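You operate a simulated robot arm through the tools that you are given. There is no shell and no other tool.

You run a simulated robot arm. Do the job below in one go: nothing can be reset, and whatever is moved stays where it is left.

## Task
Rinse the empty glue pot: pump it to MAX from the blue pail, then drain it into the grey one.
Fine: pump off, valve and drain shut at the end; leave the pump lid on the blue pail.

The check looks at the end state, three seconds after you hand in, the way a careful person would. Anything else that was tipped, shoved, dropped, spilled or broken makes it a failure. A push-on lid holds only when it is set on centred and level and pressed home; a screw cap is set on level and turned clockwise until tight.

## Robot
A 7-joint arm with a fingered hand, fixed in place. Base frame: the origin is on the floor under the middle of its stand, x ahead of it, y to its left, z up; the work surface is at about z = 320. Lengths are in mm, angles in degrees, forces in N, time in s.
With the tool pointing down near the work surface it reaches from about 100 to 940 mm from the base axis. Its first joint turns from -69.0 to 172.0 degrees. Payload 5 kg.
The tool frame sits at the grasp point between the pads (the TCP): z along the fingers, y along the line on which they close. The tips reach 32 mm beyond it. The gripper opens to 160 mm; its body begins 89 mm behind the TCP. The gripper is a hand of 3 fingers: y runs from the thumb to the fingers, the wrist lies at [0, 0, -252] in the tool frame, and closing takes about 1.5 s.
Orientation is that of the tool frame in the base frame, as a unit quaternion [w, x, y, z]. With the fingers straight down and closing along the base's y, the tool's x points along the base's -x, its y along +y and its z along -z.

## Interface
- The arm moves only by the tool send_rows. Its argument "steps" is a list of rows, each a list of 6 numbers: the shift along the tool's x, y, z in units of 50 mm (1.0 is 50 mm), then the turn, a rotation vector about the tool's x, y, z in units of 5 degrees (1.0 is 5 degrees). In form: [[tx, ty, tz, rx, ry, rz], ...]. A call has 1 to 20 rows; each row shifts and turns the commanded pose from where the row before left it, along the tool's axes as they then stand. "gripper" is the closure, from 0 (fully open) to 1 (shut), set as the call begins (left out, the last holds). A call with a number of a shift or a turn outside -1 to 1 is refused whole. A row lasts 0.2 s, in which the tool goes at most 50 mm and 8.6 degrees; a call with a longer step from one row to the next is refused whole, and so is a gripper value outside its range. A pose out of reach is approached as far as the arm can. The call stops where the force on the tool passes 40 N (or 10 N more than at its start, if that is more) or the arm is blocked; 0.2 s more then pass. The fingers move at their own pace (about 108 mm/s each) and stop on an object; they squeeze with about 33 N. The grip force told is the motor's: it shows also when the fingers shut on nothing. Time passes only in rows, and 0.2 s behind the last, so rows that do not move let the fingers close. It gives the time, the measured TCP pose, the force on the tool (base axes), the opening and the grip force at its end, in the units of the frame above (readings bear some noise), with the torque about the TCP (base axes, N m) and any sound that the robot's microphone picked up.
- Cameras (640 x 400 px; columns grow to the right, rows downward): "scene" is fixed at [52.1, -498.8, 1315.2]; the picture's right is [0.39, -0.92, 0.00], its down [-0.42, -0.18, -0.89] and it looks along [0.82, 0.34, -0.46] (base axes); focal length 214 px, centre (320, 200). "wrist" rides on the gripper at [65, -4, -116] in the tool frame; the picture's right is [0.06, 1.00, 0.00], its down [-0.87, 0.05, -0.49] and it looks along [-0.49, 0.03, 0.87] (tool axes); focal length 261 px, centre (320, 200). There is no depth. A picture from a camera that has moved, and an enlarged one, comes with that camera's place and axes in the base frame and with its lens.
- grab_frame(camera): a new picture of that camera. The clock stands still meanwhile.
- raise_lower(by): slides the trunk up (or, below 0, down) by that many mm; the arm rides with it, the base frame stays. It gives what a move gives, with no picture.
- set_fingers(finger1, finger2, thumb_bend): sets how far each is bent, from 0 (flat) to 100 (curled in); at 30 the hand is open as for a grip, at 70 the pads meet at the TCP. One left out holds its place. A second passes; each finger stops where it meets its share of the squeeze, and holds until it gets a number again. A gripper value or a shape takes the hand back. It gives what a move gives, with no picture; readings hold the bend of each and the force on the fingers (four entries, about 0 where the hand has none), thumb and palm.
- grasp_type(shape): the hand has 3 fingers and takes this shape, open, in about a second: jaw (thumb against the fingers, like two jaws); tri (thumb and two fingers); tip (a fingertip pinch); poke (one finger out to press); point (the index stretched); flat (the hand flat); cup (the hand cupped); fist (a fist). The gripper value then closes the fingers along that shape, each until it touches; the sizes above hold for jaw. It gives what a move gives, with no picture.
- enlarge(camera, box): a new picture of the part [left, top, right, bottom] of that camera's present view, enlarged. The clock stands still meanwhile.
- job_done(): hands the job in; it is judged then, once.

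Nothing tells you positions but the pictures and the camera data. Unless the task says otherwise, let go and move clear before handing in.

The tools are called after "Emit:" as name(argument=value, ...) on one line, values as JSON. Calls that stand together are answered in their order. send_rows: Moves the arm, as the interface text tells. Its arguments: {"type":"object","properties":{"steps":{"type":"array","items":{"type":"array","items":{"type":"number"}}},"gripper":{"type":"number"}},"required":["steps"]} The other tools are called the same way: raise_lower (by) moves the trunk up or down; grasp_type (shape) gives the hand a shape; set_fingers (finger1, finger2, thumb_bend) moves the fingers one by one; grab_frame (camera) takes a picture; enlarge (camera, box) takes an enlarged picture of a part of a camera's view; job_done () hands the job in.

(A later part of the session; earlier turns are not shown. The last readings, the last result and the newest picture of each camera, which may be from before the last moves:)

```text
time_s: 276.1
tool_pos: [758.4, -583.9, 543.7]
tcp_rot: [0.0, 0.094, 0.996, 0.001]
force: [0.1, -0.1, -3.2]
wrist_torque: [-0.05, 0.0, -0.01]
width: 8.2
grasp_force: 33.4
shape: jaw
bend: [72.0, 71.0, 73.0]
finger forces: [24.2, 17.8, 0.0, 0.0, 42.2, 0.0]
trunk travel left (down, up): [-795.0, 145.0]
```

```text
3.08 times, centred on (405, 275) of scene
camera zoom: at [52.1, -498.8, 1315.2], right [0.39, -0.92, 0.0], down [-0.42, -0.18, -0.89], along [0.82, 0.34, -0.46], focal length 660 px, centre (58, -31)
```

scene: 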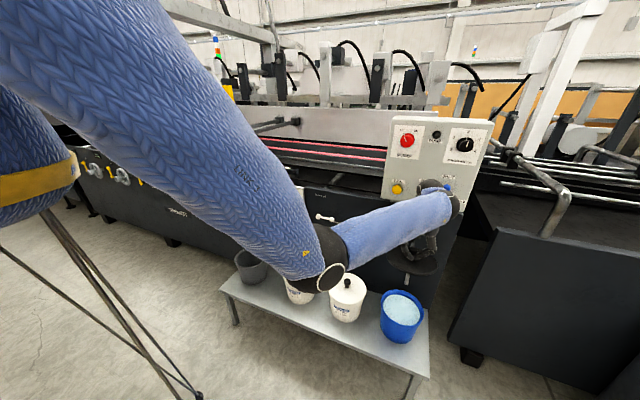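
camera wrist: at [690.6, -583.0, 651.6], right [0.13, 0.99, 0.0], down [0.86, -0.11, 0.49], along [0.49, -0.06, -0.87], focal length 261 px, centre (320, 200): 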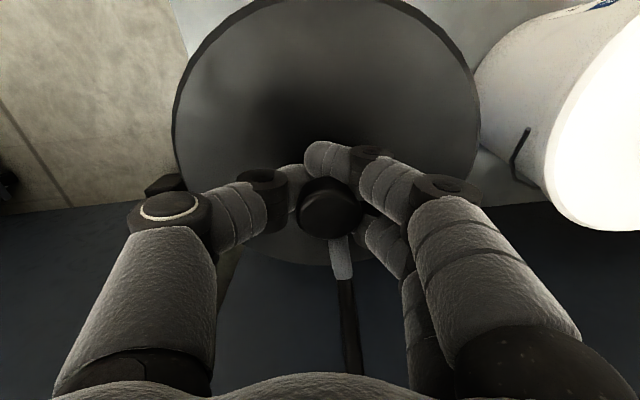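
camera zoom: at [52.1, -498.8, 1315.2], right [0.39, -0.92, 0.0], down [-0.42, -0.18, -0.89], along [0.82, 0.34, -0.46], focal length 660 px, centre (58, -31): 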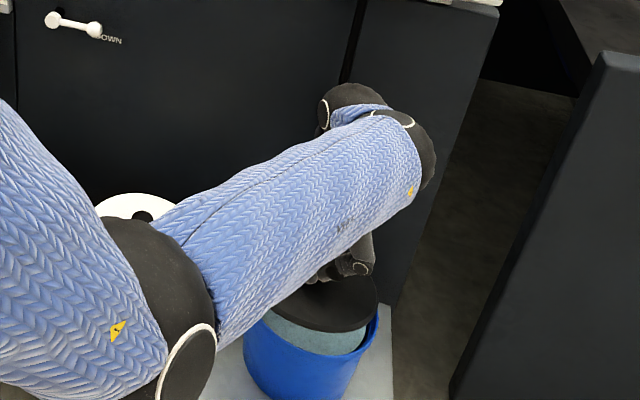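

Much better reach now. Fine position adjustment and lowering to contact.

Emit:
send_rows(steps=[[-0.07, -0.02, 0.1, 0, 0, 0], [0, 0, 0.1, 0, 0, 0], [0, 0, 0.1, 0, 0, 0], [0, 0, 0.06, 0, 0, 0]])

Emit:
enlarge(camera="scene", box=[362, 280, 442, 330])

```text
time_s: 277.1
tool_pos: [762.9, -585.9, 525.0]
tcp_rot: [0.001, 0.095, 0.996, 0.001]
force: [0.4, -0.6, -3.3]
wrist_torque: [0.0, -0.01, 0.03]
width: 8.2
grasp_force: 33.3
shape: jaw
bend: [72.0, 71.0, 73.0]
finger forces: [24.2, 18.0, 0.0, 0.1, 42.1, 0.0]
trunk travel left (down, up): [-795.0, 145.0]
```

```text
8.00 times, centred on (402, 305) of scene
camera zoom: at [52.1, -498.8, 1315.2], right [0.39, -0.92, 0.0], down [-0.42, -0.18, -0.89], along [0.82, 0.34, -0.46], focal length 1716 px, centre (-336, -640)
```

zoom: 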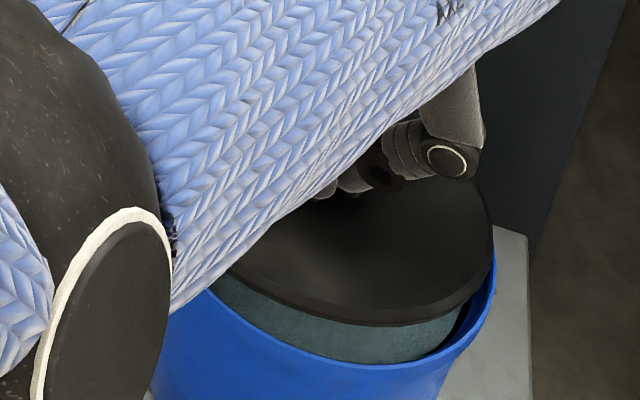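

Emit:
send_rows(steps=[[0, 0, 0.06, 0, 0, 0], [0, 0, 0.06, 0, 0, 0]])

Emit:
send_rows(steps=[[0, 0, 0.05, 0, 0, 0], [0, 0, 0.05, 0, 0, 0]])

```text
time_s: 277.7
tool_pos: [763.1, -586.7, 520.8]
tcp_rot: [-0.001, 0.095, 0.995, 0.001]
force: [0.1, -0.4, 1.8]
wrist_torque: [-0.12, -0.41, 0.0]
width: 8.1
grasp_force: 33.0
shape: jaw
bend: [71.0, 71.0, 73.0]
finger forces: [26.7, 26.8, 0.0, 0.0, 43.3, 0.0]
trunk travel left (down, up): [-795.0, 145.0]
```

```text
time_s: 278.3
tool_pos: [763.0, -586.1, 516.9]
tcp_rot: [0.002, 0.094, 0.996, 0.001]
force: [-2.4, 1.3, 13.3]
wrist_torque: [-0.17, -1.21, 0.03]
width: 8.7
grasp_force: 33.3
shape: jaw
bend: [71.0, 72.0, 73.0]
finger forces: [39.0, 47.4, 0.0, 0.0, 45.4, 0.0]
trunk travel left (down, up): [-795.0, 145.0]
```

The lid is resting on the far side of the rim. I'll release it gently so it settles flat, then rise and look.

Emit:
send_rows(steps=[[0, 0, -0.06, 0, 0, 0], [0, 0, 0, 0, 0, 0]])

Emit:
send_rows(steps=[[0, 0, 0, 0, 0, 0], [0, 0, 0, 0, 0, 0], [0, 0, 0, 0, 0, 0], [0, 0, -0.2, 0, 0, 0], [0, 0, -0.4, 0, 0, 0], [0, 0, -0.6, 0, 0, 0], [0, 0, -0.6, 0, 0, 0], [0, 0, -0.6, 0, 0, 0], [0, 0, -0.6, 0, 0, 0]], gripper=0.5)

Emit:
grab_frame(camera="wrist")

Emit:
grab_frame(camera="scene")

```text
time_s: 278.9
tool_pos: [761.8, -586.4, 518.9]
tcp_rot: [0.0, 0.094, 0.996, 0.001]
force: [3.8, -1.3, 6.7]
wrist_torque: [-0.28, -0.92, -0.04]
width: 8.6
grasp_force: 32.9
shape: jaw
bend: [71.0, 72.0, 73.0]
finger forces: [37.2, 42.0, 0.0, 0.0, 44.8, 0.0]
trunk travel left (down, up): [-795.0, 145.0]
```

```text
time_s: 280.9
tool_pos: [760.7, -586.2, 668.6]
tcp_rot: [0.0, 0.093, 0.996, 0.0]
force: [-1.2, -1.4, 0.7]
wrist_torque: [0.1, -0.02, 0.0]
width: 79.7
grasp_force: 0.0
shape: jaw
bend: [72.0, 72.0, 70.0]
finger forces: [0.0, 0.0, 0.0, 0.0, 0.0, 0.0]
trunk travel left (down, up): [-795.0, 145.0]
```

```text
taken
camera wrist: at [697.3, -577.4, 784.3], right [0.13, 0.99, 0.0], down [0.86, -0.11, 0.49], along [0.49, -0.06, -0.87], focal length 261 px, centre (320, 200)
```

wrist: 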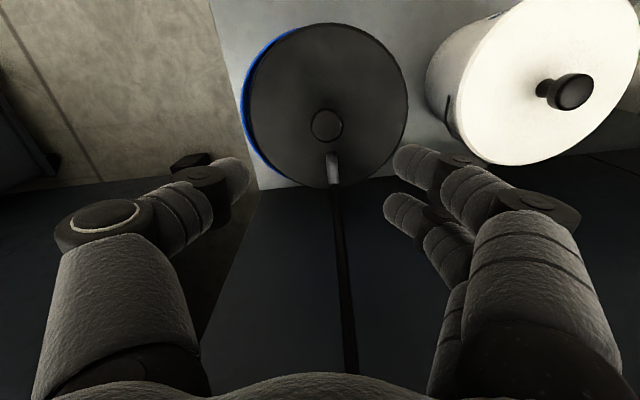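

```text
taken
```

scene: 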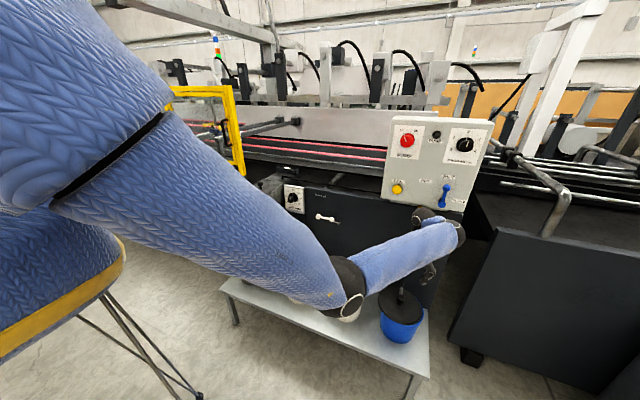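

The lid rests on the pail; a blue crescent shows on the -y side, so it sits slightly toward +y. Let me enlarge.

Emit:
enlarge(camera="wrist", box=[225, 10, 425, 210])

Emit:
enlarge(camera="scene", box=[362, 270, 442, 350])

```text
2.00 times, centred on (325, 110) of wrist
camera zoom: at [697.3, -577.4, 784.3], right [0.13, 0.99, 0.0], down [0.86, -0.11, 0.49], along [0.49, -0.06, -0.87], focal length 521 px, centre (310, 380)
```

zoom: 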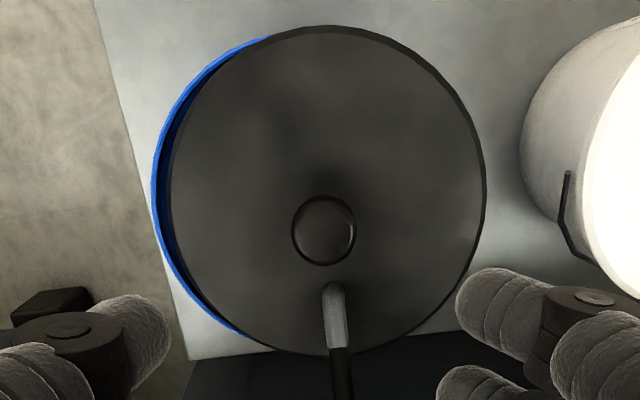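

```text
5.00 times, centred on (402, 310) of scene
camera zoom: at [52.1, -498.8, 1315.2], right [0.39, -0.92, 0.0], down [-0.42, -0.18, -0.89], along [0.82, 0.34, -0.46], focal length 1072 px, centre (-90, -350)
```

zoom: 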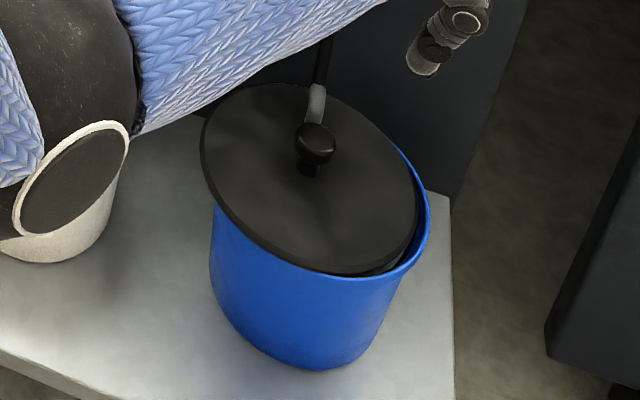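

I can now see the pail's rim and lid together: pail centre ≈ (763.5,-587), lid ≈ (763,-578.5). I'll regrip the stem a bit lower, lift slightly, shift 9 mm in -y and set it down again.

Emit:
send_rows(steps=[[-0.02, 0.16, 0.5, 0, 0, 0], [0, 0, 0.7, 0, 0, 0], [0, 0, 0.7, 0, 0, 0], [0, 0, 0.7, 0, 0, 0], [0, 0, 0.5, 0, 0, 0], [0, 0, 0.1, 0, 0, 0]])

Emit:
grab_frame(camera="wrist")

```text
time_s: 282.3
tool_pos: [765.3, -578.4, 513.3]
tcp_rot: [0.003, 0.094, 0.996, 0.001]
force: [-5.0, 1.5, 34.7]
wrist_torque: [1.8, -0.15, 0.24]
width: 79.4
grasp_force: 0.0
shape: jaw
bend: [74.0, 74.0, 70.0]
finger forces: [17.7, 17.2, 0.1, 0.0, 0.1, 0.0]
trunk travel left (down, up): [-795.0, 145.0]
```

```text
taken
camera wrist: at [701.0, -570.6, 627.9], right [0.13, 0.99, 0.0], down [0.86, -0.11, 0.5], along [0.49, -0.06, -0.87], focal length 261 px, centre (320, 200)
```

wrist: 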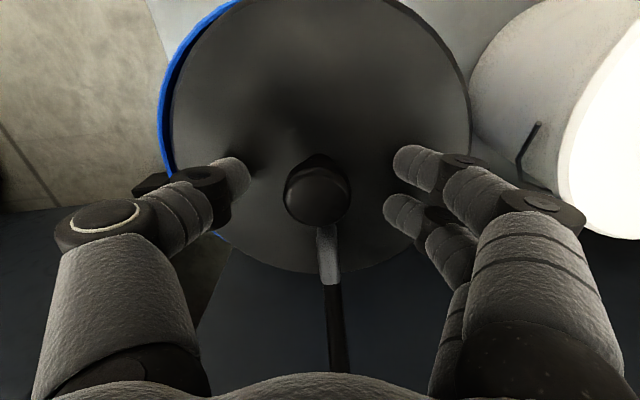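

The fingertips touched the lid surface on the +y side, so I'm low enough; back off a few millimetres, then close on the stem.

Emit:
send_rows(steps=[[0, 0, -0.12, 0, 0, 0], [0, 0, 0, 0, 0, 0]])

Emit:
send_rows(steps=[[0, 0, 0, 0, 0, 0], [0, 0, 0, 0, 0, 0], [0, 0, 0, 0, 0, 0], [0, 0, 0, 0, 0, 0], [0, 0, 0, 0, 0, 0]], gripper=1)

Emit:
grab_frame(camera="wrist")

Emit:
enlarge(camera="scene", box=[362, 270, 442, 350])

```text
time_s: 282.9
tool_pos: [762.1, -578.5, 513.8]
tcp_rot: [0.0, 0.094, 0.996, 0.0]
force: [0.0, -1.3, 10.3]
wrist_torque: [0.54, -0.15, -0.01]
width: 78.9
grasp_force: 0.1
shape: jaw
bend: [73.0, 73.0, 70.0]
finger forces: [4.6, 6.2, 0.1, 0.0, 0.0, 0.0]
trunk travel left (down, up): [-795.0, 145.0]
```

```text
time_s: 284.1
tool_pos: [764.3, -579.4, 514.3]
tcp_rot: [0.0, 0.094, 0.996, 0.001]
force: [-3.0, -7.1, 5.3]
wrist_torque: [0.26, 0.21, 0.14]
width: 8.4
grasp_force: 33.2
shape: jaw
bend: [74.0, 75.0, 68.0]
finger forces: [21.8, 12.4, 0.0, 0.0, 49.3, 0.1]
trunk travel left (down, up): [-795.0, 145.0]
```

```text
taken
camera wrist: at [700.5, -570.1, 629.6], right [0.13, 0.99, 0.0], down [0.86, -0.11, 0.49], along [0.49, -0.06, -0.87], focal length 261 px, centre (320, 200)
```

wrist: 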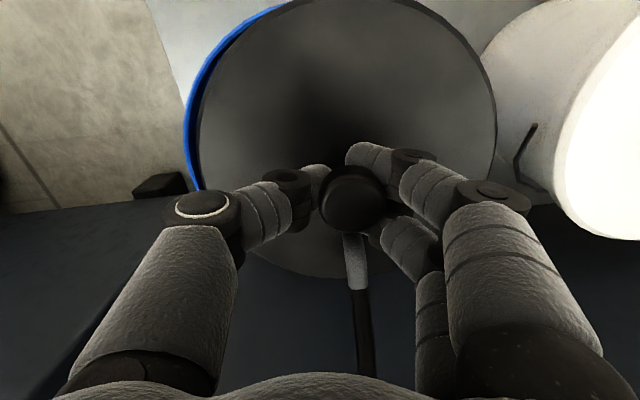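

```text
5.00 times, centred on (402, 310) of scene
camera zoom: at [52.1, -498.8, 1315.2], right [0.39, -0.92, 0.0], down [-0.42, -0.18, -0.89], along [0.82, 0.34, -0.46], focal length 1072 px, centre (-90, -350)
```

zoom: 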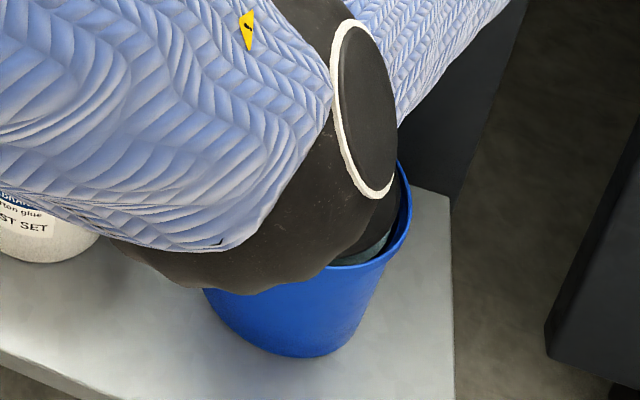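

The asymmetric closing dragged the lid, and the pail slid slightly with it (still upright on the bench). I'll lift the lid clear and re-measure everything.

Emit:
send_rows(steps=[[0, 0, -0.2, 0, 0, 0], [0, 0, -0.3, 0, 0, 0], [0, 0, -0.3, 0, 0, 0]])

Emit:
grab_frame(camera="wrist")

Emit:
grab_frame(camera="scene")

```text
time_s: 284.9
tool_pos: [765.1, -577.5, 553.4]
tcp_rot: [0.0, 0.095, 0.995, 0.002]
force: [-1.3, -0.6, -4.2]
wrist_torque: [-0.06, -0.01, -0.01]
width: 7.6
grasp_force: 33.1
shape: jaw
bend: [74.0, 74.0, 67.0]
finger forces: [23.2, 22.1, 0.0, 0.0, 44.1, 0.0]
trunk travel left (down, up): [-795.0, 145.0]
```

```text
taken
camera wrist: at [701.2, -569.8, 669.5], right [0.13, 0.99, 0.0], down [0.86, -0.11, 0.49], along [0.49, -0.06, -0.87], focal length 261 px, centre (320, 200)
```

wrist: 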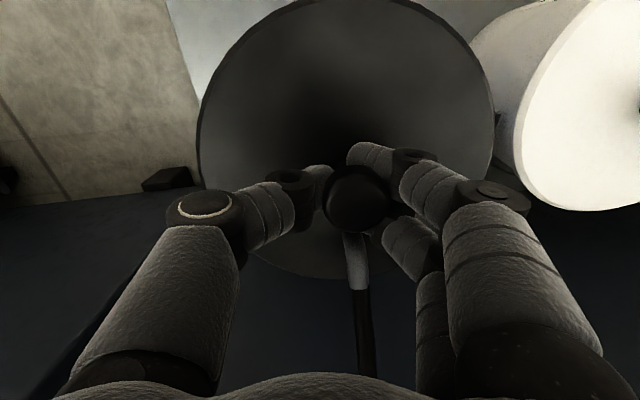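

```text
taken
```

scene: 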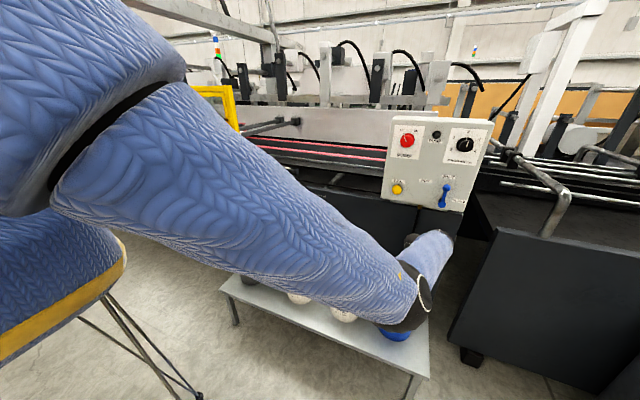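

The elbow swung to the right and blocks the scene view. I'll lift the lid and move it aside toward +y so that I can see the whole blue pail and measure its new position precisely.

Emit:
send_rows(steps=[[0, 0, -0.8, 0, 0, 0], [0, 0, -0.8, 0, 0, 0], [0, 0, -0.8, 0, 0, 0], [0, 0, -0.8, 0, 0, 0], [0, 0, -0.6, 0, 0, 0], [0.111, 0.59, 0, 0, 0, 0], [0.111, 0.59, 0, 0, 0, 0], [0.111, 0.59, 0, 0, 0, 0], [0.111, 0.59, 0, 0, 0, 0], [0.111, 0.59, 0, 0, 0, 0], [0.111, 0.59, 0, 0, 0, 0], [0.111, 0.59, 0, 0, 0, 0], [0.111, 0.59, 0, 0, 0, 0], [0.111, 0.59, 0, 0, 0, 0], [0.111, 0.59, 0, 0, 0, 0]])

Emit:
grab_frame(camera="wrist")

Emit:
grab_frame(camera="scene")

```text
time_s: 288.1
tool_pos: [764.9, -277.1, 742.6]
tcp_rot: [0.0, 0.095, 0.996, 0.0]
force: [0.1, -0.7, -3.1]
wrist_torque: [-0.02, 0.02, 0.02]
width: 6.8
grasp_force: 33.1
shape: jaw
bend: [74.0, 74.0, 67.0]
finger forces: [24.7, 26.6, 0.0, 0.0, 38.0, 0.1]
trunk travel left (down, up): [-795.0, 145.0]
```

```text
taken
camera wrist: at [701.0, -269.6, 858.8], right [0.13, 0.99, 0.0], down [0.86, -0.11, 0.49], along [0.49, -0.06, -0.87], focal length 261 px, centre (320, 200)
```

wrist: 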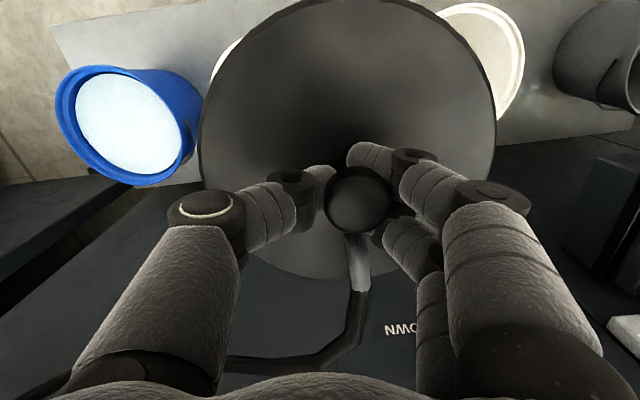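

```text
taken
```

scene: 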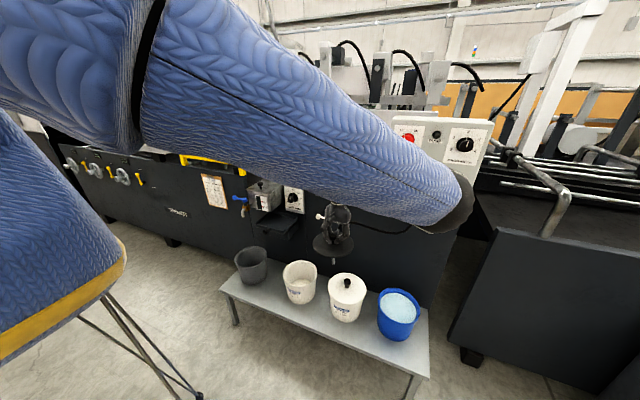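

Now both cameras see the blue pail well. Let me zoom to measure its position.

Emit:
enlarge(camera="scene", box=[366, 275, 430, 315])

Emit:
enlarge(camera="scene", box=[366, 305, 430, 345])

Emit:
enlarge(camera="wrist", box=[40, 50, 220, 200])

```text
10.00 times, centred on (398, 295) of scene
camera zoom: at [52.1, -498.8, 1315.2], right [0.39, -0.92, 0.0], down [-0.42, -0.18, -0.89], along [0.82, 0.34, -0.46], focal length 2145 px, centre (-460, -750)
```

zoom: 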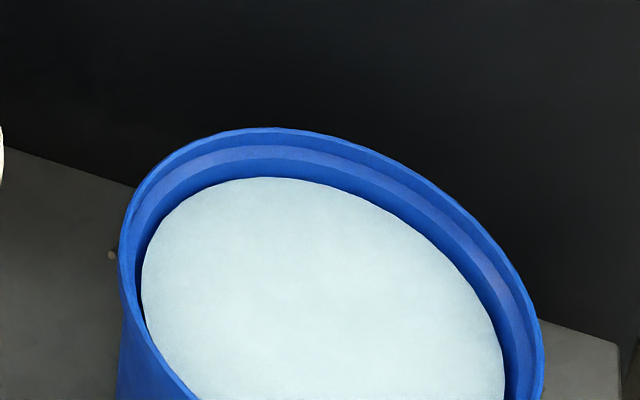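

```text
10.00 times, centred on (398, 325) of scene
camera zoom: at [52.1, -498.8, 1315.2], right [0.39, -0.92, 0.0], down [-0.42, -0.18, -0.89], along [0.82, 0.34, -0.46], focal length 2145 px, centre (-460, -1050)
```

zoom: 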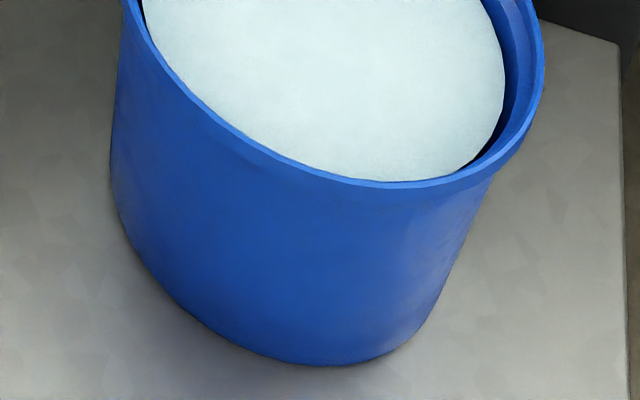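

```text
2.67 times, centred on (130, 125) of wrist
camera zoom: at [701.0, -269.6, 858.8], right [0.13, 0.99, 0.0], down [0.86, -0.11, 0.49], along [0.49, -0.06, -0.87], focal length 695 px, centre (827, 400)
```

zoom: 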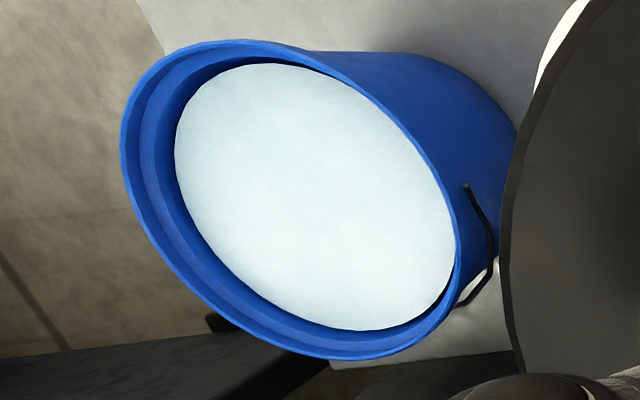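

The pail is now at about (767,-577), and the lid's centre sits at TCP+(5.5,+16) in my grip and is level. I'll carry it back so the lid centre is right over the pail, and lower to just above the rim.

Emit:
send_rows(steps=[[-0.1, -0.565, 0, 0, 0, 0], [-0.1, -0.565, 0, 0, 0, 0], [-0.1, -0.565, 0, 0, 0, 0], [-0.1, -0.565, 0, 0, 0, 0], [-0.1, -0.565, 0, 0, 0, 0], [-0.105, -0.565, 0, 0, 0, 0], [-0.105, -0.565, 0, 0, 0, 0], [-0.105, -0.565, 0, 0, 0, 0], [-0.105, -0.565, 0, 0, 0, 0], [-0.105, -0.565, 0, 0, 0, 0], [-0.105, -0.565, 0, 0, 0, 0], [0, 0, 0.6, 0, 0, 0], [0, 0, 0.6, 0, 0, 0], [0, 0, 0.6, 0, 0, 0], [0, 0, 0.6, 0, 0, 0], [0, 0, 0.6, 0, 0, 0], [0, 0, 0.6, 0, 0, 0], [0, 0, 0, 0, 0, 0]])

Emit:
grab_frame(camera="scene")

Emit:
grab_frame(camera="wrist")

```text
time_s: 291.9
tool_pos: [764.8, -595.7, 561.0]
tcp_rot: [0.0, 0.094, 0.996, 0.0]
force: [-0.1, -0.4, -3.3]
wrist_torque: [-0.04, 0.04, 0.0]
width: 6.7
grasp_force: 32.7
shape: jaw
bend: [74.0, 74.0, 67.0]
finger forces: [28.2, 30.4, 0.0, 0.0, 39.5, 0.1]
trunk travel left (down, up): [-795.0, 145.0]
```

```text
taken
```

scene: 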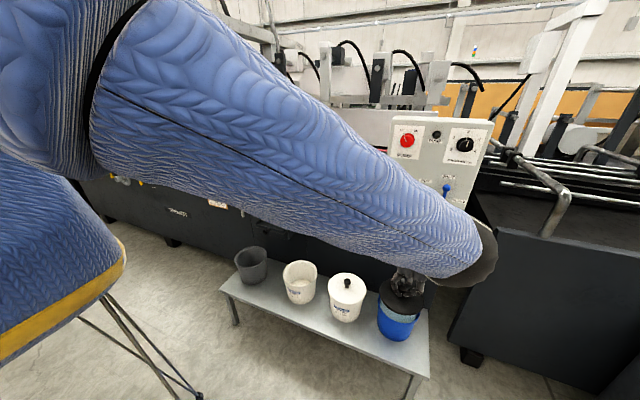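

```text
taken
camera wrist: at [699.5, -586.3, 677.5], right [0.13, 0.99, 0.0], down [0.86, -0.11, 0.49], along [0.49, -0.06, -0.87], focal length 261 px, centre (320, 200)
```

wrist: 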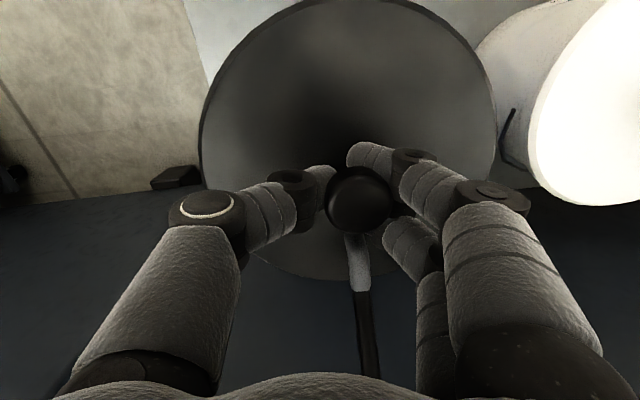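

Emit:
send_rows(steps=[[0.07, 0.04, 0.2, 0, 0, 0], [0, 0, 0.3, 0, 0, 0], [0, 0, 0, 0, 0, 0]])

Emit:
enlarge(camera="scene", box=[362, 280, 442, 330])

```text
time_s: 292.7
tool_pos: [761.1, -590.5, 538.4]
tcp_rot: [0.0, 0.094, 0.996, 0.002]
force: [-0.9, -0.4, -3.7]
wrist_torque: [-0.07, 0.02, 0.02]
width: 7.0
grasp_force: 33.4
shape: jaw
bend: [74.0, 74.0, 67.0]
finger forces: [28.5, 31.2, 0.1, 0.0, 39.7, 0.1]
trunk travel left (down, up): [-795.0, 145.0]
```

```text
8.00 times, centred on (402, 305) of scene
camera zoom: at [52.1, -498.8, 1315.2], right [0.39, -0.92, 0.0], down [-0.42, -0.18, -0.89], along [0.82, 0.34, -0.46], focal length 1716 px, centre (-336, -640)
```

zoom: 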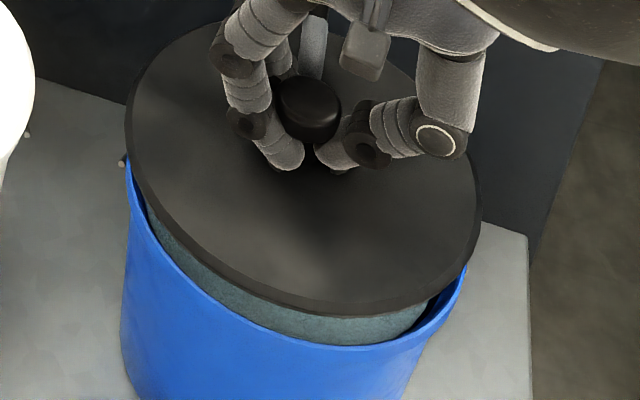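

Now the lid and pail line up well (within ~2 mm, nearly level). A tiny -y correction and lower to contact.

Emit:
send_rows(steps=[[-0.01, -0.05, 0.1, 0, 0, 0], [0, 0, 0.1, 0, 0, 0], [0, 0, 0.1, 0, 0, 0], [0, 0, 0, 0, 0, 0]])

Emit:
send_rows(steps=[[0, 0, 0.06, 0, 0, 0], [0, 0, 0.06, 0, 0, 0]])

Emit:
enlarge(camera="scene", box=[362, 280, 442, 330])

```text
time_s: 293.7
tool_pos: [760.4, -592.6, 523.7]
tcp_rot: [0.0, 0.094, 0.996, 0.001]
force: [-0.1, 0.7, -3.4]
wrist_torque: [-0.09, -0.02, -0.01]
width: 7.1
grasp_force: 32.6
shape: jaw
bend: [74.0, 74.0, 67.0]
finger forces: [29.4, 31.9, 0.0, 0.1, 39.8, 0.0]
trunk travel left (down, up): [-795.0, 145.0]
```

```text
time_s: 294.3
tool_pos: [760.0, -593.4, 517.4]
tcp_rot: [0.0, 0.094, 0.996, 0.002]
force: [0.3, 0.9, -3.2]
wrist_torque: [-0.06, 0.02, 0.0]
width: 7.0
grasp_force: 33.4
shape: jaw
bend: [74.0, 74.0, 67.0]
finger forces: [29.3, 32.3, 0.0, 0.0, 39.9, 0.0]
trunk travel left (down, up): [-795.0, 145.0]
```

```text
8.00 times, centred on (402, 305) of scene
camera zoom: at [52.1, -498.8, 1315.2], right [0.39, -0.92, 0.0], down [-0.42, -0.18, -0.89], along [0.82, 0.34, -0.46], focal length 1716 px, centre (-336, -640)
```

zoom: 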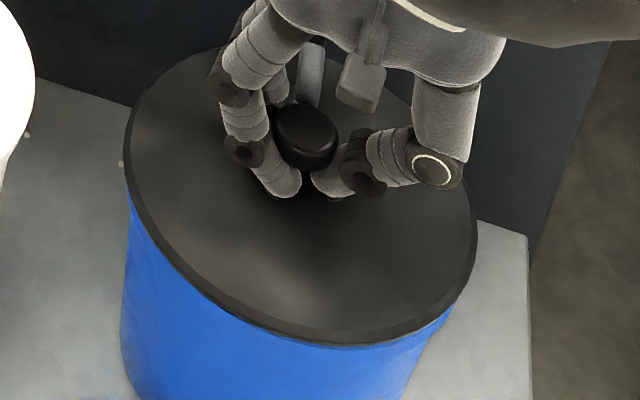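

The lid now covers the rim evenly all round, a few millimetres above it. Lower onto the rim.

Emit:
send_rows(steps=[[0, 0, 0.05, 0, 0, 0], [0, 0, 0.05, 0, 0, 0]])

Emit:
send_rows(steps=[[0, 0, 0.04, 0, 0, 0], [0, 0, 0.04, 0, 0, 0]])

Emit:
enlarge(camera="scene", box=[362, 280, 442, 330])

```text
time_s: 294.9
tool_pos: [760.1, -592.8, 514.0]
tcp_rot: [0.0, 0.094, 0.996, 0.001]
force: [1.1, 0.3, -3.5]
wrist_torque: [-0.05, 0.04, 0.01]
width: 7.2
grasp_force: 32.9
shape: jaw
bend: [74.0, 74.0, 67.0]
finger forces: [29.9, 32.5, 0.1, 0.1, 40.0, 0.0]
trunk travel left (down, up): [-795.0, 145.0]
```

```text
time_s: 295.5
tool_pos: [760.8, -593.5, 509.0]
tcp_rot: [0.001, 0.094, 0.996, 0.001]
force: [-1.2, -0.1, 8.4]
wrist_torque: [0.85, 0.55, 0.14]
width: 7.4
grasp_force: 32.9
shape: jaw
bend: [74.0, 74.0, 67.0]
finger forces: [46.4, 31.1, 0.0, 0.1, 39.2, 0.0]
trunk travel left (down, up): [-795.0, 145.0]
```

```text
8.00 times, centred on (402, 305) of scene
camera zoom: at [52.1, -498.8, 1315.2], right [0.39, -0.92, 0.0], down [-0.42, -0.18, -0.89], along [0.82, 0.34, -0.46], focal length 1716 px, centre (-336, -640)
```

zoom: 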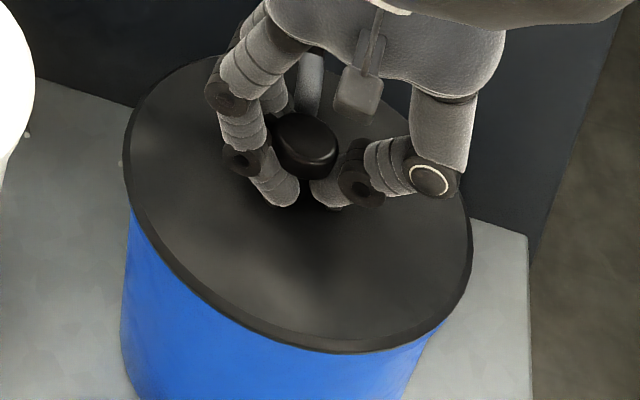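

Contact made (12 N). I'll press down a bit more through the grip to seat it.

Emit:
send_rows(steps=[[0, 0, 0.04, 0, 0, 0], [0, 0, 0.04, 0, 0, 0], [0, 0, 0.04, 0, 0, 0]])

Emit:
enlarge(camera="scene", box=[362, 280, 442, 330])

```text
time_s: 296.3
tool_pos: [761.8, -594.6, 508.2]
tcp_rot: [0.003, 0.095, 0.996, 0.001]
force: [-7.8, 0.3, 30.1]
wrist_torque: [0.97, 0.92, 0.28]
width: 8.7
grasp_force: 33.1
shape: jaw
bend: [75.0, 75.0, 68.0]
finger forces: [63.6, 37.5, 0.1, 0.0, 55.7, 0.1]
trunk travel left (down, up): [-795.0, 145.0]
stopped in row 3: the force on the tool passed its limit at 42 N (the readings are from after the stop); the commanded pose is now the measured one
```

```text
8.00 times, centred on (402, 305) of scene
camera zoom: at [52.1, -498.8, 1315.2], right [0.39, -0.92, 0.0], down [-0.42, -0.18, -0.89], along [0.82, 0.34, -0.46], focal length 1716 px, centre (-336, -640)
```

zoom: 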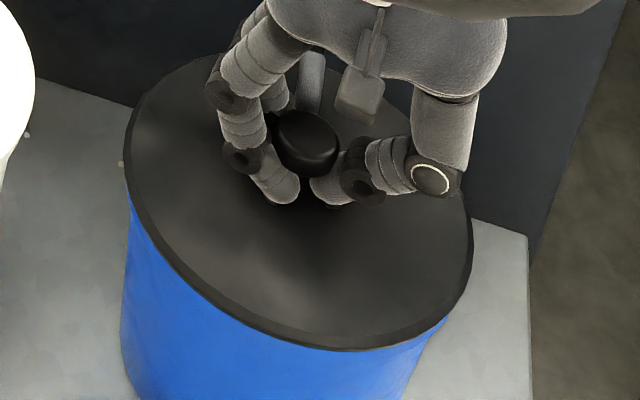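

The press reached 42 N. Now release and inspect from above.

Emit:
send_rows(steps=[[0, 0, 0, 0, 0, 0], [0, 0, 0, 0, 0, 0], [0, 0, 0, 0, 0, 0], [0, 0, -0.2, 0, 0, 0], [0, 0, -0.4, 0, 0, 0], [0, 0, -0.6, 0, 0, 0], [0, 0, -0.6, 0, 0, 0], [0, 0, -0.6, 0, 0, 0], [0, 0, -0.6, 0, 0, 0]], gripper=0.5)

Emit:
enlarge(camera="wrist", box=[225, 10, 425, 210])

Emit:
enlarge(camera="scene", box=[350, 270, 450, 350])

```text
time_s: 298.3
tool_pos: [761.5, -594.8, 655.0]
tcp_rot: [0.0, 0.094, 0.996, 0.0]
force: [0.1, -1.3, 0.8]
wrist_torque: [0.02, -0.02, 0.02]
width: 79.3
grasp_force: 0.1
shape: jaw
bend: [72.0, 72.0, 70.0]
finger forces: [0.0, 0.0, 0.1, 0.0, 0.0, 0.0]
trunk travel left (down, up): [-795.0, 145.0]
```

```text
2.00 times, centred on (325, 110) of wrist
camera zoom: at [698.1, -587.1, 771.1], right [0.13, 0.99, 0.0], down [0.86, -0.11, 0.49], along [0.49, -0.06, -0.87], focal length 521 px, centre (310, 380)
```

zoom: 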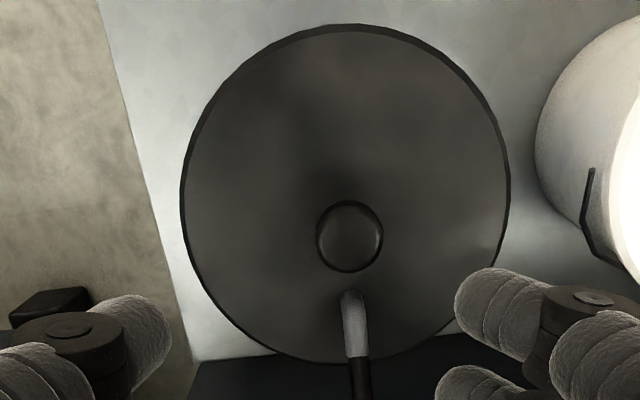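

```text
5.00 times, centred on (400, 310) of scene
camera zoom: at [52.1, -498.8, 1315.2], right [0.39, -0.92, 0.0], down [-0.42, -0.18, -0.89], along [0.82, 0.34, -0.46], focal length 1072 px, centre (-80, -350)
```

zoom: 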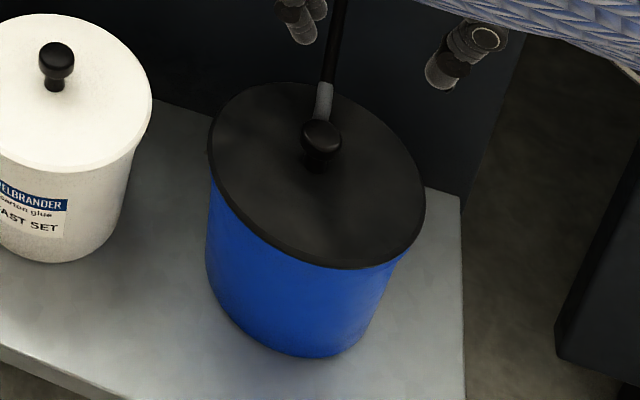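

The lid is fully covering the pail, centred and flush. For certainty I'll press it home from above on the knob with the closed fingertips.

Emit:
send_rows(steps=[[0.016, 0.38, 0, 0, 0, 0], [0, 0, 0, 0, 0, 0], [0, 0, 0, 0, 0, 0], [0, 0, 0, 0, 0, 0], [0, 0, 0.6, 0, 0, 0], [0, 0, 0.6, 0, 0, 0]], gripper=1)

Emit:
grab_frame(camera="wrist")

```text
time_s: 299.7
tool_pos: [764.6, -573.8, 595.9]
tcp_rot: [0.002, 0.095, 0.995, 0.001]
force: [-0.4, -0.3, 0.4]
wrist_torque: [-0.02, 0.0, 0.03]
width: 0.0
grasp_force: 33.1
shape: jaw
bend: [65.0, 65.0, 67.0]
finger forces: [0.0, 0.1, 0.0, 0.1, 0.0, 0.0]
trunk travel left (down, up): [-795.0, 145.0]
```

```text
taken
camera wrist: at [699.7, -566.4, 712.1], right [0.13, 0.99, 0.0], down [0.86, -0.11, 0.49], along [0.49, -0.06, -0.87], focal length 261 px, centre (320, 200)
```

wrist: 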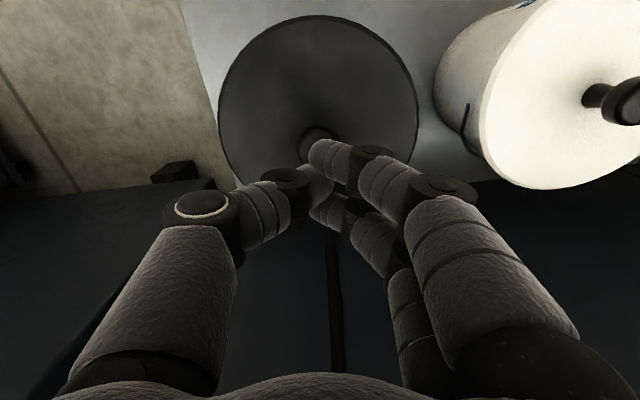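

Emit:
send_rows(steps=[[0, -0.03, 0.4, 0, 0, 0], [0, 0, 0.3, 0, 0, 0], [0, 0, 0.1, 0, 0, 0], [0, 0, 0.08, 0, 0, 0], [0, 0, 0.08, 0, 0, 0], [0, 0, 0.08, 0, 0, 0], [0, 0, 0.08, 0, 0, 0], [0, 0, 0.08, 0, 0, 0]])

Emit:
grab_frame(camera="wrist")

Emit:
enlarge(camera="scene", box=[350, 270, 450, 350])

```text
time_s: 301.1
tool_pos: [765.2, -578.1, 549.5]
tcp_rot: [0.004, 0.095, 0.995, 0.001]
force: [-8.0, 2.3, 33.4]
wrist_torque: [-0.14, 0.48, 0.0]
width: 0.1
grasp_force: 33.1
shape: jaw
bend: [66.0, 66.0, 68.0]
finger forces: [0.0, 0.0, 0.0, 0.0, 0.0, 0.0]
trunk travel left (down, up): [-795.0, 145.0]
stopped in row 7: the force on the tool passed its limit at 46 N (the readings are from after the stop); the commanded pose is now the measured one
```

```text
taken
camera wrist: at [701.8, -569.5, 665.5], right [0.13, 0.99, 0.0], down [0.86, -0.11, 0.5], along [0.49, -0.06, -0.87], focal length 261 px, centre (320, 200)
```

wrist: 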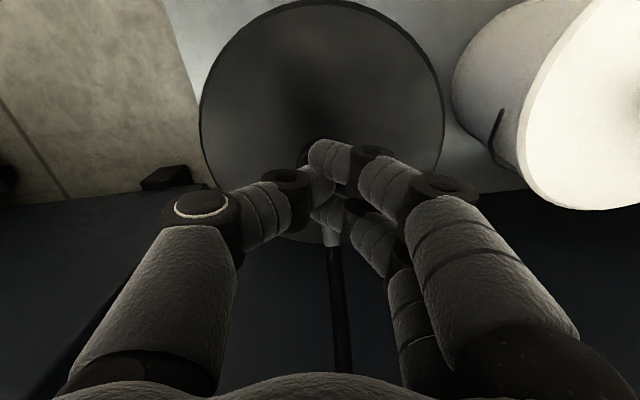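

```text
5.00 times, centred on (400, 310) of scene
camera zoom: at [52.1, -498.8, 1315.2], right [0.39, -0.92, 0.0], down [-0.42, -0.18, -0.89], along [0.82, 0.34, -0.46], focal length 1072 px, centre (-80, -350)
```

zoom: 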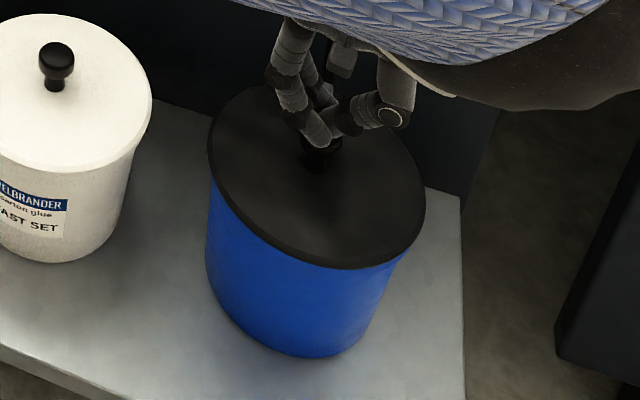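

The lid is pressed home (knob at the same seated height as before). Now I lift away and retreat to prepare for the control panel.

Emit:
send_rows(steps=[[0, 0, -0.3, 0, 0, 0], [0, 0, -0.8, 0, 0, 0], [0, 0, -0.8, 0, 0, 0], [0, 0, -0.8, 0, 0, 0], [0, 0, -0.8, 0, 0, 0], [0.7, 0, -0.4, 0, 0, 0], [0.8, 0, -0.3, 0, 0, 0], [0.8, 0, -0.3, 0, 0, 0], [0.8, 0, -0.3, 0, 0, 0]])

Emit:
grab_frame(camera="scene")

Emit:
grab_frame(camera="wrist")

```text
time_s: 303.1
tool_pos: [612.7, -549.0, 785.0]
tcp_rot: [0.002, 0.094, 0.996, 0.001]
force: [0.2, -0.2, -0.4]
wrist_torque: [0.0, -0.03, -0.01]
width: 0.2
grasp_force: 32.6
shape: jaw
bend: [66.0, 66.0, 68.0]
finger forces: [0.0, 0.1, 0.0, 0.1, 0.0, 0.1]
trunk travel left (down, up): [-795.0, 145.0]
```

```text
taken
```

scene: 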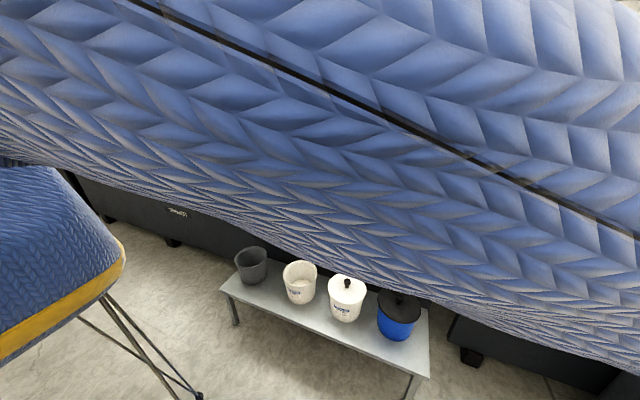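

```text
taken
camera wrist: at [547.7, -540.5, 900.0], right [0.13, 0.99, 0.0], down [0.86, -0.11, 0.5], along [0.49, -0.06, -0.87], focal length 261 px, centre (320, 200)
```

wrist: 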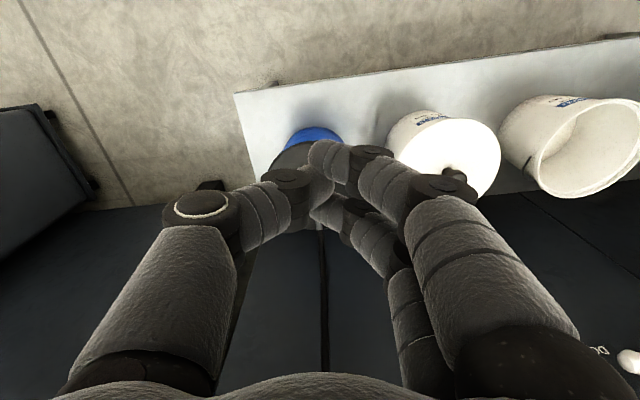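

The upper arm is blocking the scene camera, but I can work with the wrist camera at the panel. I'll rotate the hand to point forward (+x) while staying back from the panel.

Emit:
send_rows(steps=[[-0.13, 0, -0.2, 0, -1, 0], [-0.13, 0, -0.2, 0, -1, 0], [-0.13, 0, -0.2, 0, -1, 0], [-0.13, 0, -0.2, 0, -1, 0], [-0.13, 0, -0.2, 0, -1, 0], [-0.15, 0, -0.2, 0, -1, 0], [-0.2, 0, -0.1, 0, -1, 0], [-0.22, 0, -0.1, 0, -1, 0], [-0.22, 0, -0.1, 0, -1, 0], [-0.22, 0, -0.1, 0, -1, 0], [-0.22, 0, -0.1, 0, -1, 0], [-0.22, 0, 0, 0, -1, 0], [-0.24, 0, 0.03, 0, -1, 0], [-0.24, 0, 0.03, 0, -1, 0], [-0.24, 0, 0.03, 0, -1, 0], [-0.24, 0, 0.03, 0, -1, 0], [-0.24, 0, 0.03, 0, -1, 0], [-0.24, 0, 0.03, 0, -1, 0]])

Emit:
grab_frame(camera="wrist")

Emit:
grab_frame(camera="scene")

```text
time_s: 306.9
tool_pos: [696.1, -564.5, 980.3]
tcp_rot: [0.706, 0.067, 0.702, -0.066]
force: [-0.4, 0.7, -1.0]
wrist_torque: [-0.01, 0.0, 0.02]
width: 0.0
grasp_force: 33.1
shape: jaw
bend: [66.0, 66.0, 68.0]
finger forces: [0.0, 0.1, 0.0, 0.0, 0.0, 0.0]
trunk travel left (down, up): [-795.0, 145.0]
```

```text
taken
camera wrist: at [583.3, -547.4, 915.1], right [0.19, 0.98, -0.06], down [-0.48, 0.14, 0.87], along [0.86, -0.13, 0.5], focal length 261 px, centre (320, 200)
```

wrist: 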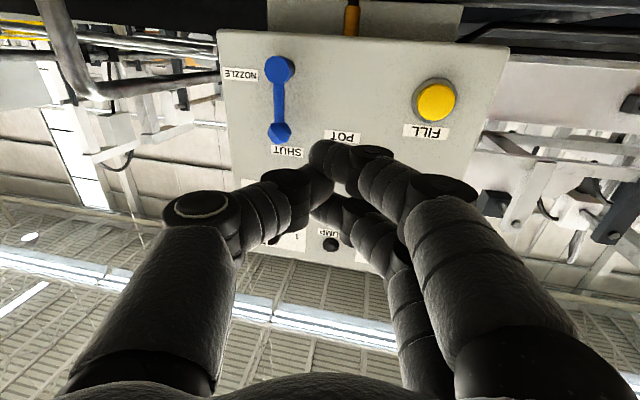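

```text
taken
```

scene: 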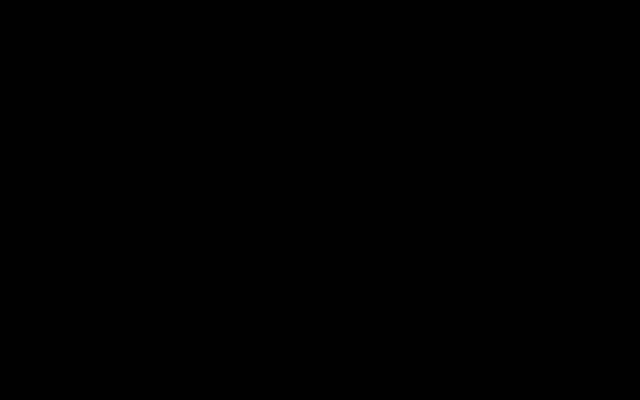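

The panel is in view (upside-down because of the camera mounting). Let me enlarge to understand the valve positions.

Emit:
enlarge(camera="wrist", box=[200, 20, 500, 210])

```text
2.11 times, centred on (350, 115) of wrist
camera zoom: at [583.3, -547.4, 915.1], right [0.19, 0.98, -0.06], down [-0.48, 0.14, 0.87], along [0.86, -0.13, 0.5], focal length 549 px, centre (257, 379)
```

zoom: 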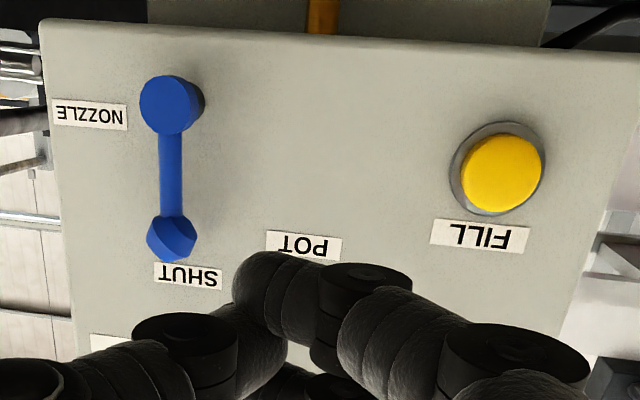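

In world terms: the lever points up at SHUT; POT is up-left (about 40°), NOZZLE to the right. I'll straighten the hand's yaw, then go to the right (-y) side of the lever tip to push it left with the closed fingertips.

Emit:
send_rows(steps=[[0, 0, 0, -0.72, 0, 0], [0, 0, 0, -0.72, 0, 0], [0, 0, 0, -0.72, 0, 0], [-0.1, -0.7, 0.2, 0, 0, 0], [-0.1, -0.7, 0.2, 0, 0, 0], [-0.1, -0.7, 0.2, 0, 0, 0], [-0.05, -0.46, 0.2, 0, 0, 0]])

Emit:
grab_frame(camera="wrist")

Emit:
grab_frame(camera="scene")

```text
time_s: 308.5
tool_pos: [737.0, -693.7, 997.1]
tcp_rot: [0.709, 0.001, 0.706, 0.0]
force: [0.0, -0.2, 0.2]
wrist_torque: [-0.03, -0.01, 0.02]
width: 0.1
grasp_force: 33.1
shape: jaw
bend: [66.0, 66.0, 68.0]
finger forces: [0.0, 0.1, 0.1, 0.0, 0.1, 0.0]
trunk travel left (down, up): [-795.0, 145.0]
```

```text
taken
camera wrist: at [623.6, -697.5, 931.1], right [0.0, 1.0, -0.06], down [-0.5, 0.05, 0.87], along [0.87, 0.03, 0.5], focal length 261 px, centre (320, 200)
```

wrist: 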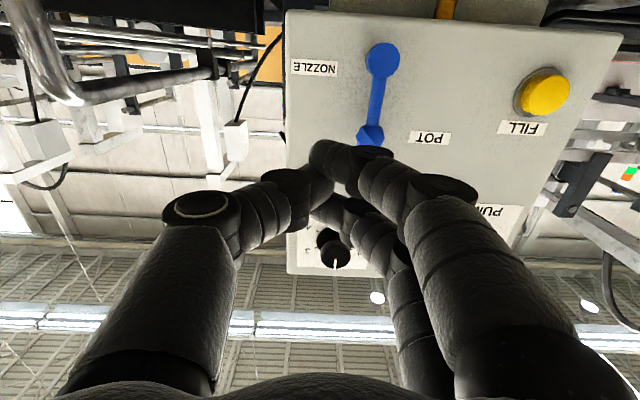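

```text
taken
```

scene: 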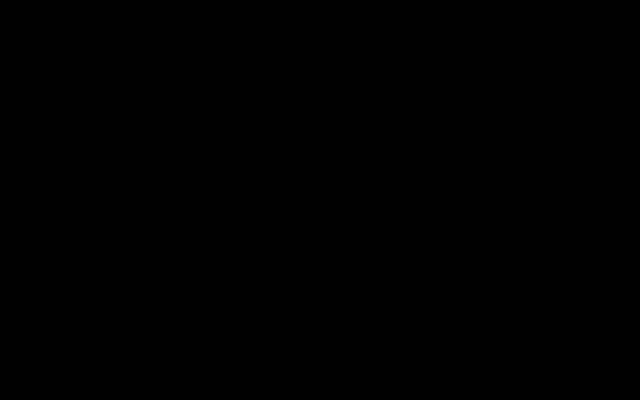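

Advancing beside the lever tip, keeping clear of the panel face.

Emit:
send_rows(steps=[[0, 0, 0.7, 0, 0, 0], [0, 0, 0.7, 0, 0, 0], [0, 0, 0.6, 0, 0, 0]])

Emit:
grab_frame(camera="wrist")

```text
time_s: 309.3
tool_pos: [837.3, -693.0, 996.7]
tcp_rot: [0.708, 0.002, 0.706, 0.0]
force: [1.5, -0.9, -0.2]
wrist_torque: [0.0, -0.01, 0.06]
width: 0.5
grasp_force: 32.8
shape: jaw
bend: [66.0, 66.0, 68.0]
finger forces: [0.1, 0.0, 0.0, 0.1, 0.1, 0.1]
trunk travel left (down, up): [-795.0, 145.0]
```

```text
taken
camera wrist: at [723.3, -696.4, 931.2], right [0.0, 1.0, -0.06], down [-0.49, 0.05, 0.87], along [0.87, 0.03, 0.49], focal length 261 px, centre (320, 200)
```

wrist: 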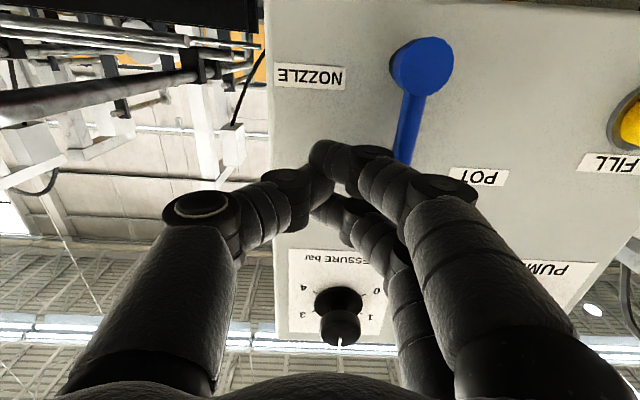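

Emit:
send_rows(steps=[[0, 0.12, 0, 0, 0, 0], [0, 0.12, 0, 0, 0, 0], [0, 0.12, 0, 0, 0, 0], [0, 0.12, 0, 0, 0, 0], [0.02, 0.12, 0, 0, 0, 0], [0.02, 0.12, 0, 0, 0, 0]])

Emit:
grab_frame(camera="wrist")

```text
time_s: 310.7
tool_pos: [836.0, -658.6, 996.9]
tcp_rot: [0.709, 0.001, 0.705, 0.0]
force: [-1.5, -0.1, 0.9]
wrist_torque: [0.06, -0.1, -0.01]
width: 0.0
grasp_force: 32.9
shape: jaw
bend: [66.0, 66.0, 68.0]
finger forces: [0.0, 0.0, 0.1, 0.0, 0.0, 0.1]
trunk travel left (down, up): [-795.0, 145.0]
```

```text
taken
camera wrist: at [721.5, -662.3, 931.0], right [0.0, 1.0, -0.06], down [-0.5, 0.05, 0.87], along [0.87, 0.03, 0.5], focal length 261 px, centre (320, 200)
```

wrist: 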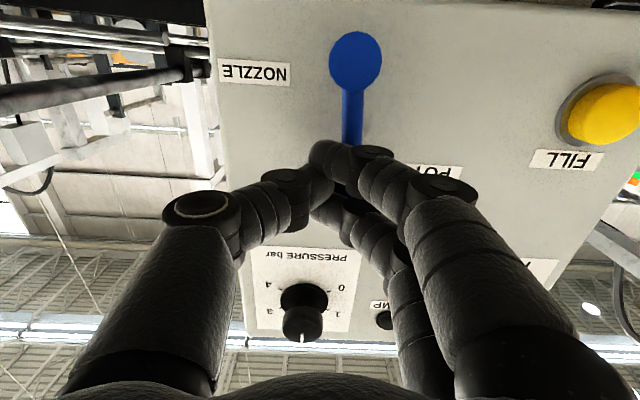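

The fingertips are passing in front of the lever; the panel face is at x≈901 and the lever at 873-885, so I need to reach ~15 mm deeper. Back off, advance and push again.

Emit:
send_rows(steps=[[0, -0.4, 0, 0, 0, 0], [0, -0.4, 0, 0, 0, 0], [0, 0, 0.3, 0, 0, 0], [0, 0.2, 0, 0, 0, 0], [0, 0.12, 0, 0, 0, 0], [0, 0.12, 0, 0, 0, 0], [0, 0.12, 0, 0, 0, 0]])

Emit:
grab_frame(camera="wrist")

```text
time_s: 312.3
tool_pos: [852.2, -669.2, 995.5]
tcp_rot: [0.709, 0.0, 0.705, 0.001]
force: [-0.1, -0.6, 0.9]
wrist_torque: [0.01, 0.0, 0.03]
width: 0.1
grasp_force: 33.0
shape: jaw
bend: [66.0, 66.0, 68.0]
finger forces: [0.0, 1.0, 0.0, 0.0, 0.0, 0.0]
trunk travel left (down, up): [-795.0, 145.0]
```

```text
taken
camera wrist: at [737.5, -673.6, 930.4], right [0.0, 1.0, -0.06], down [-0.5, 0.05, 0.87], along [0.87, 0.03, 0.49], focal length 261 px, centre (320, 200)
```

wrist: 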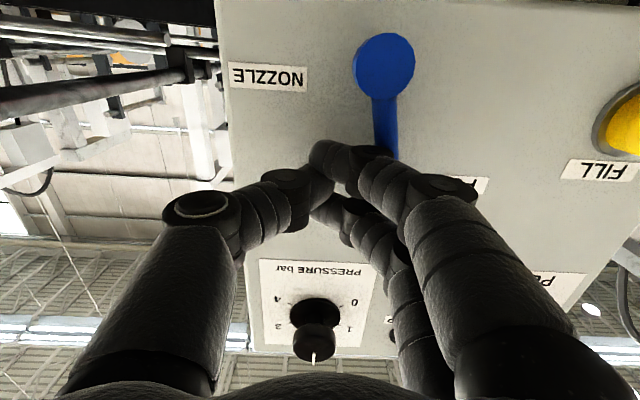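

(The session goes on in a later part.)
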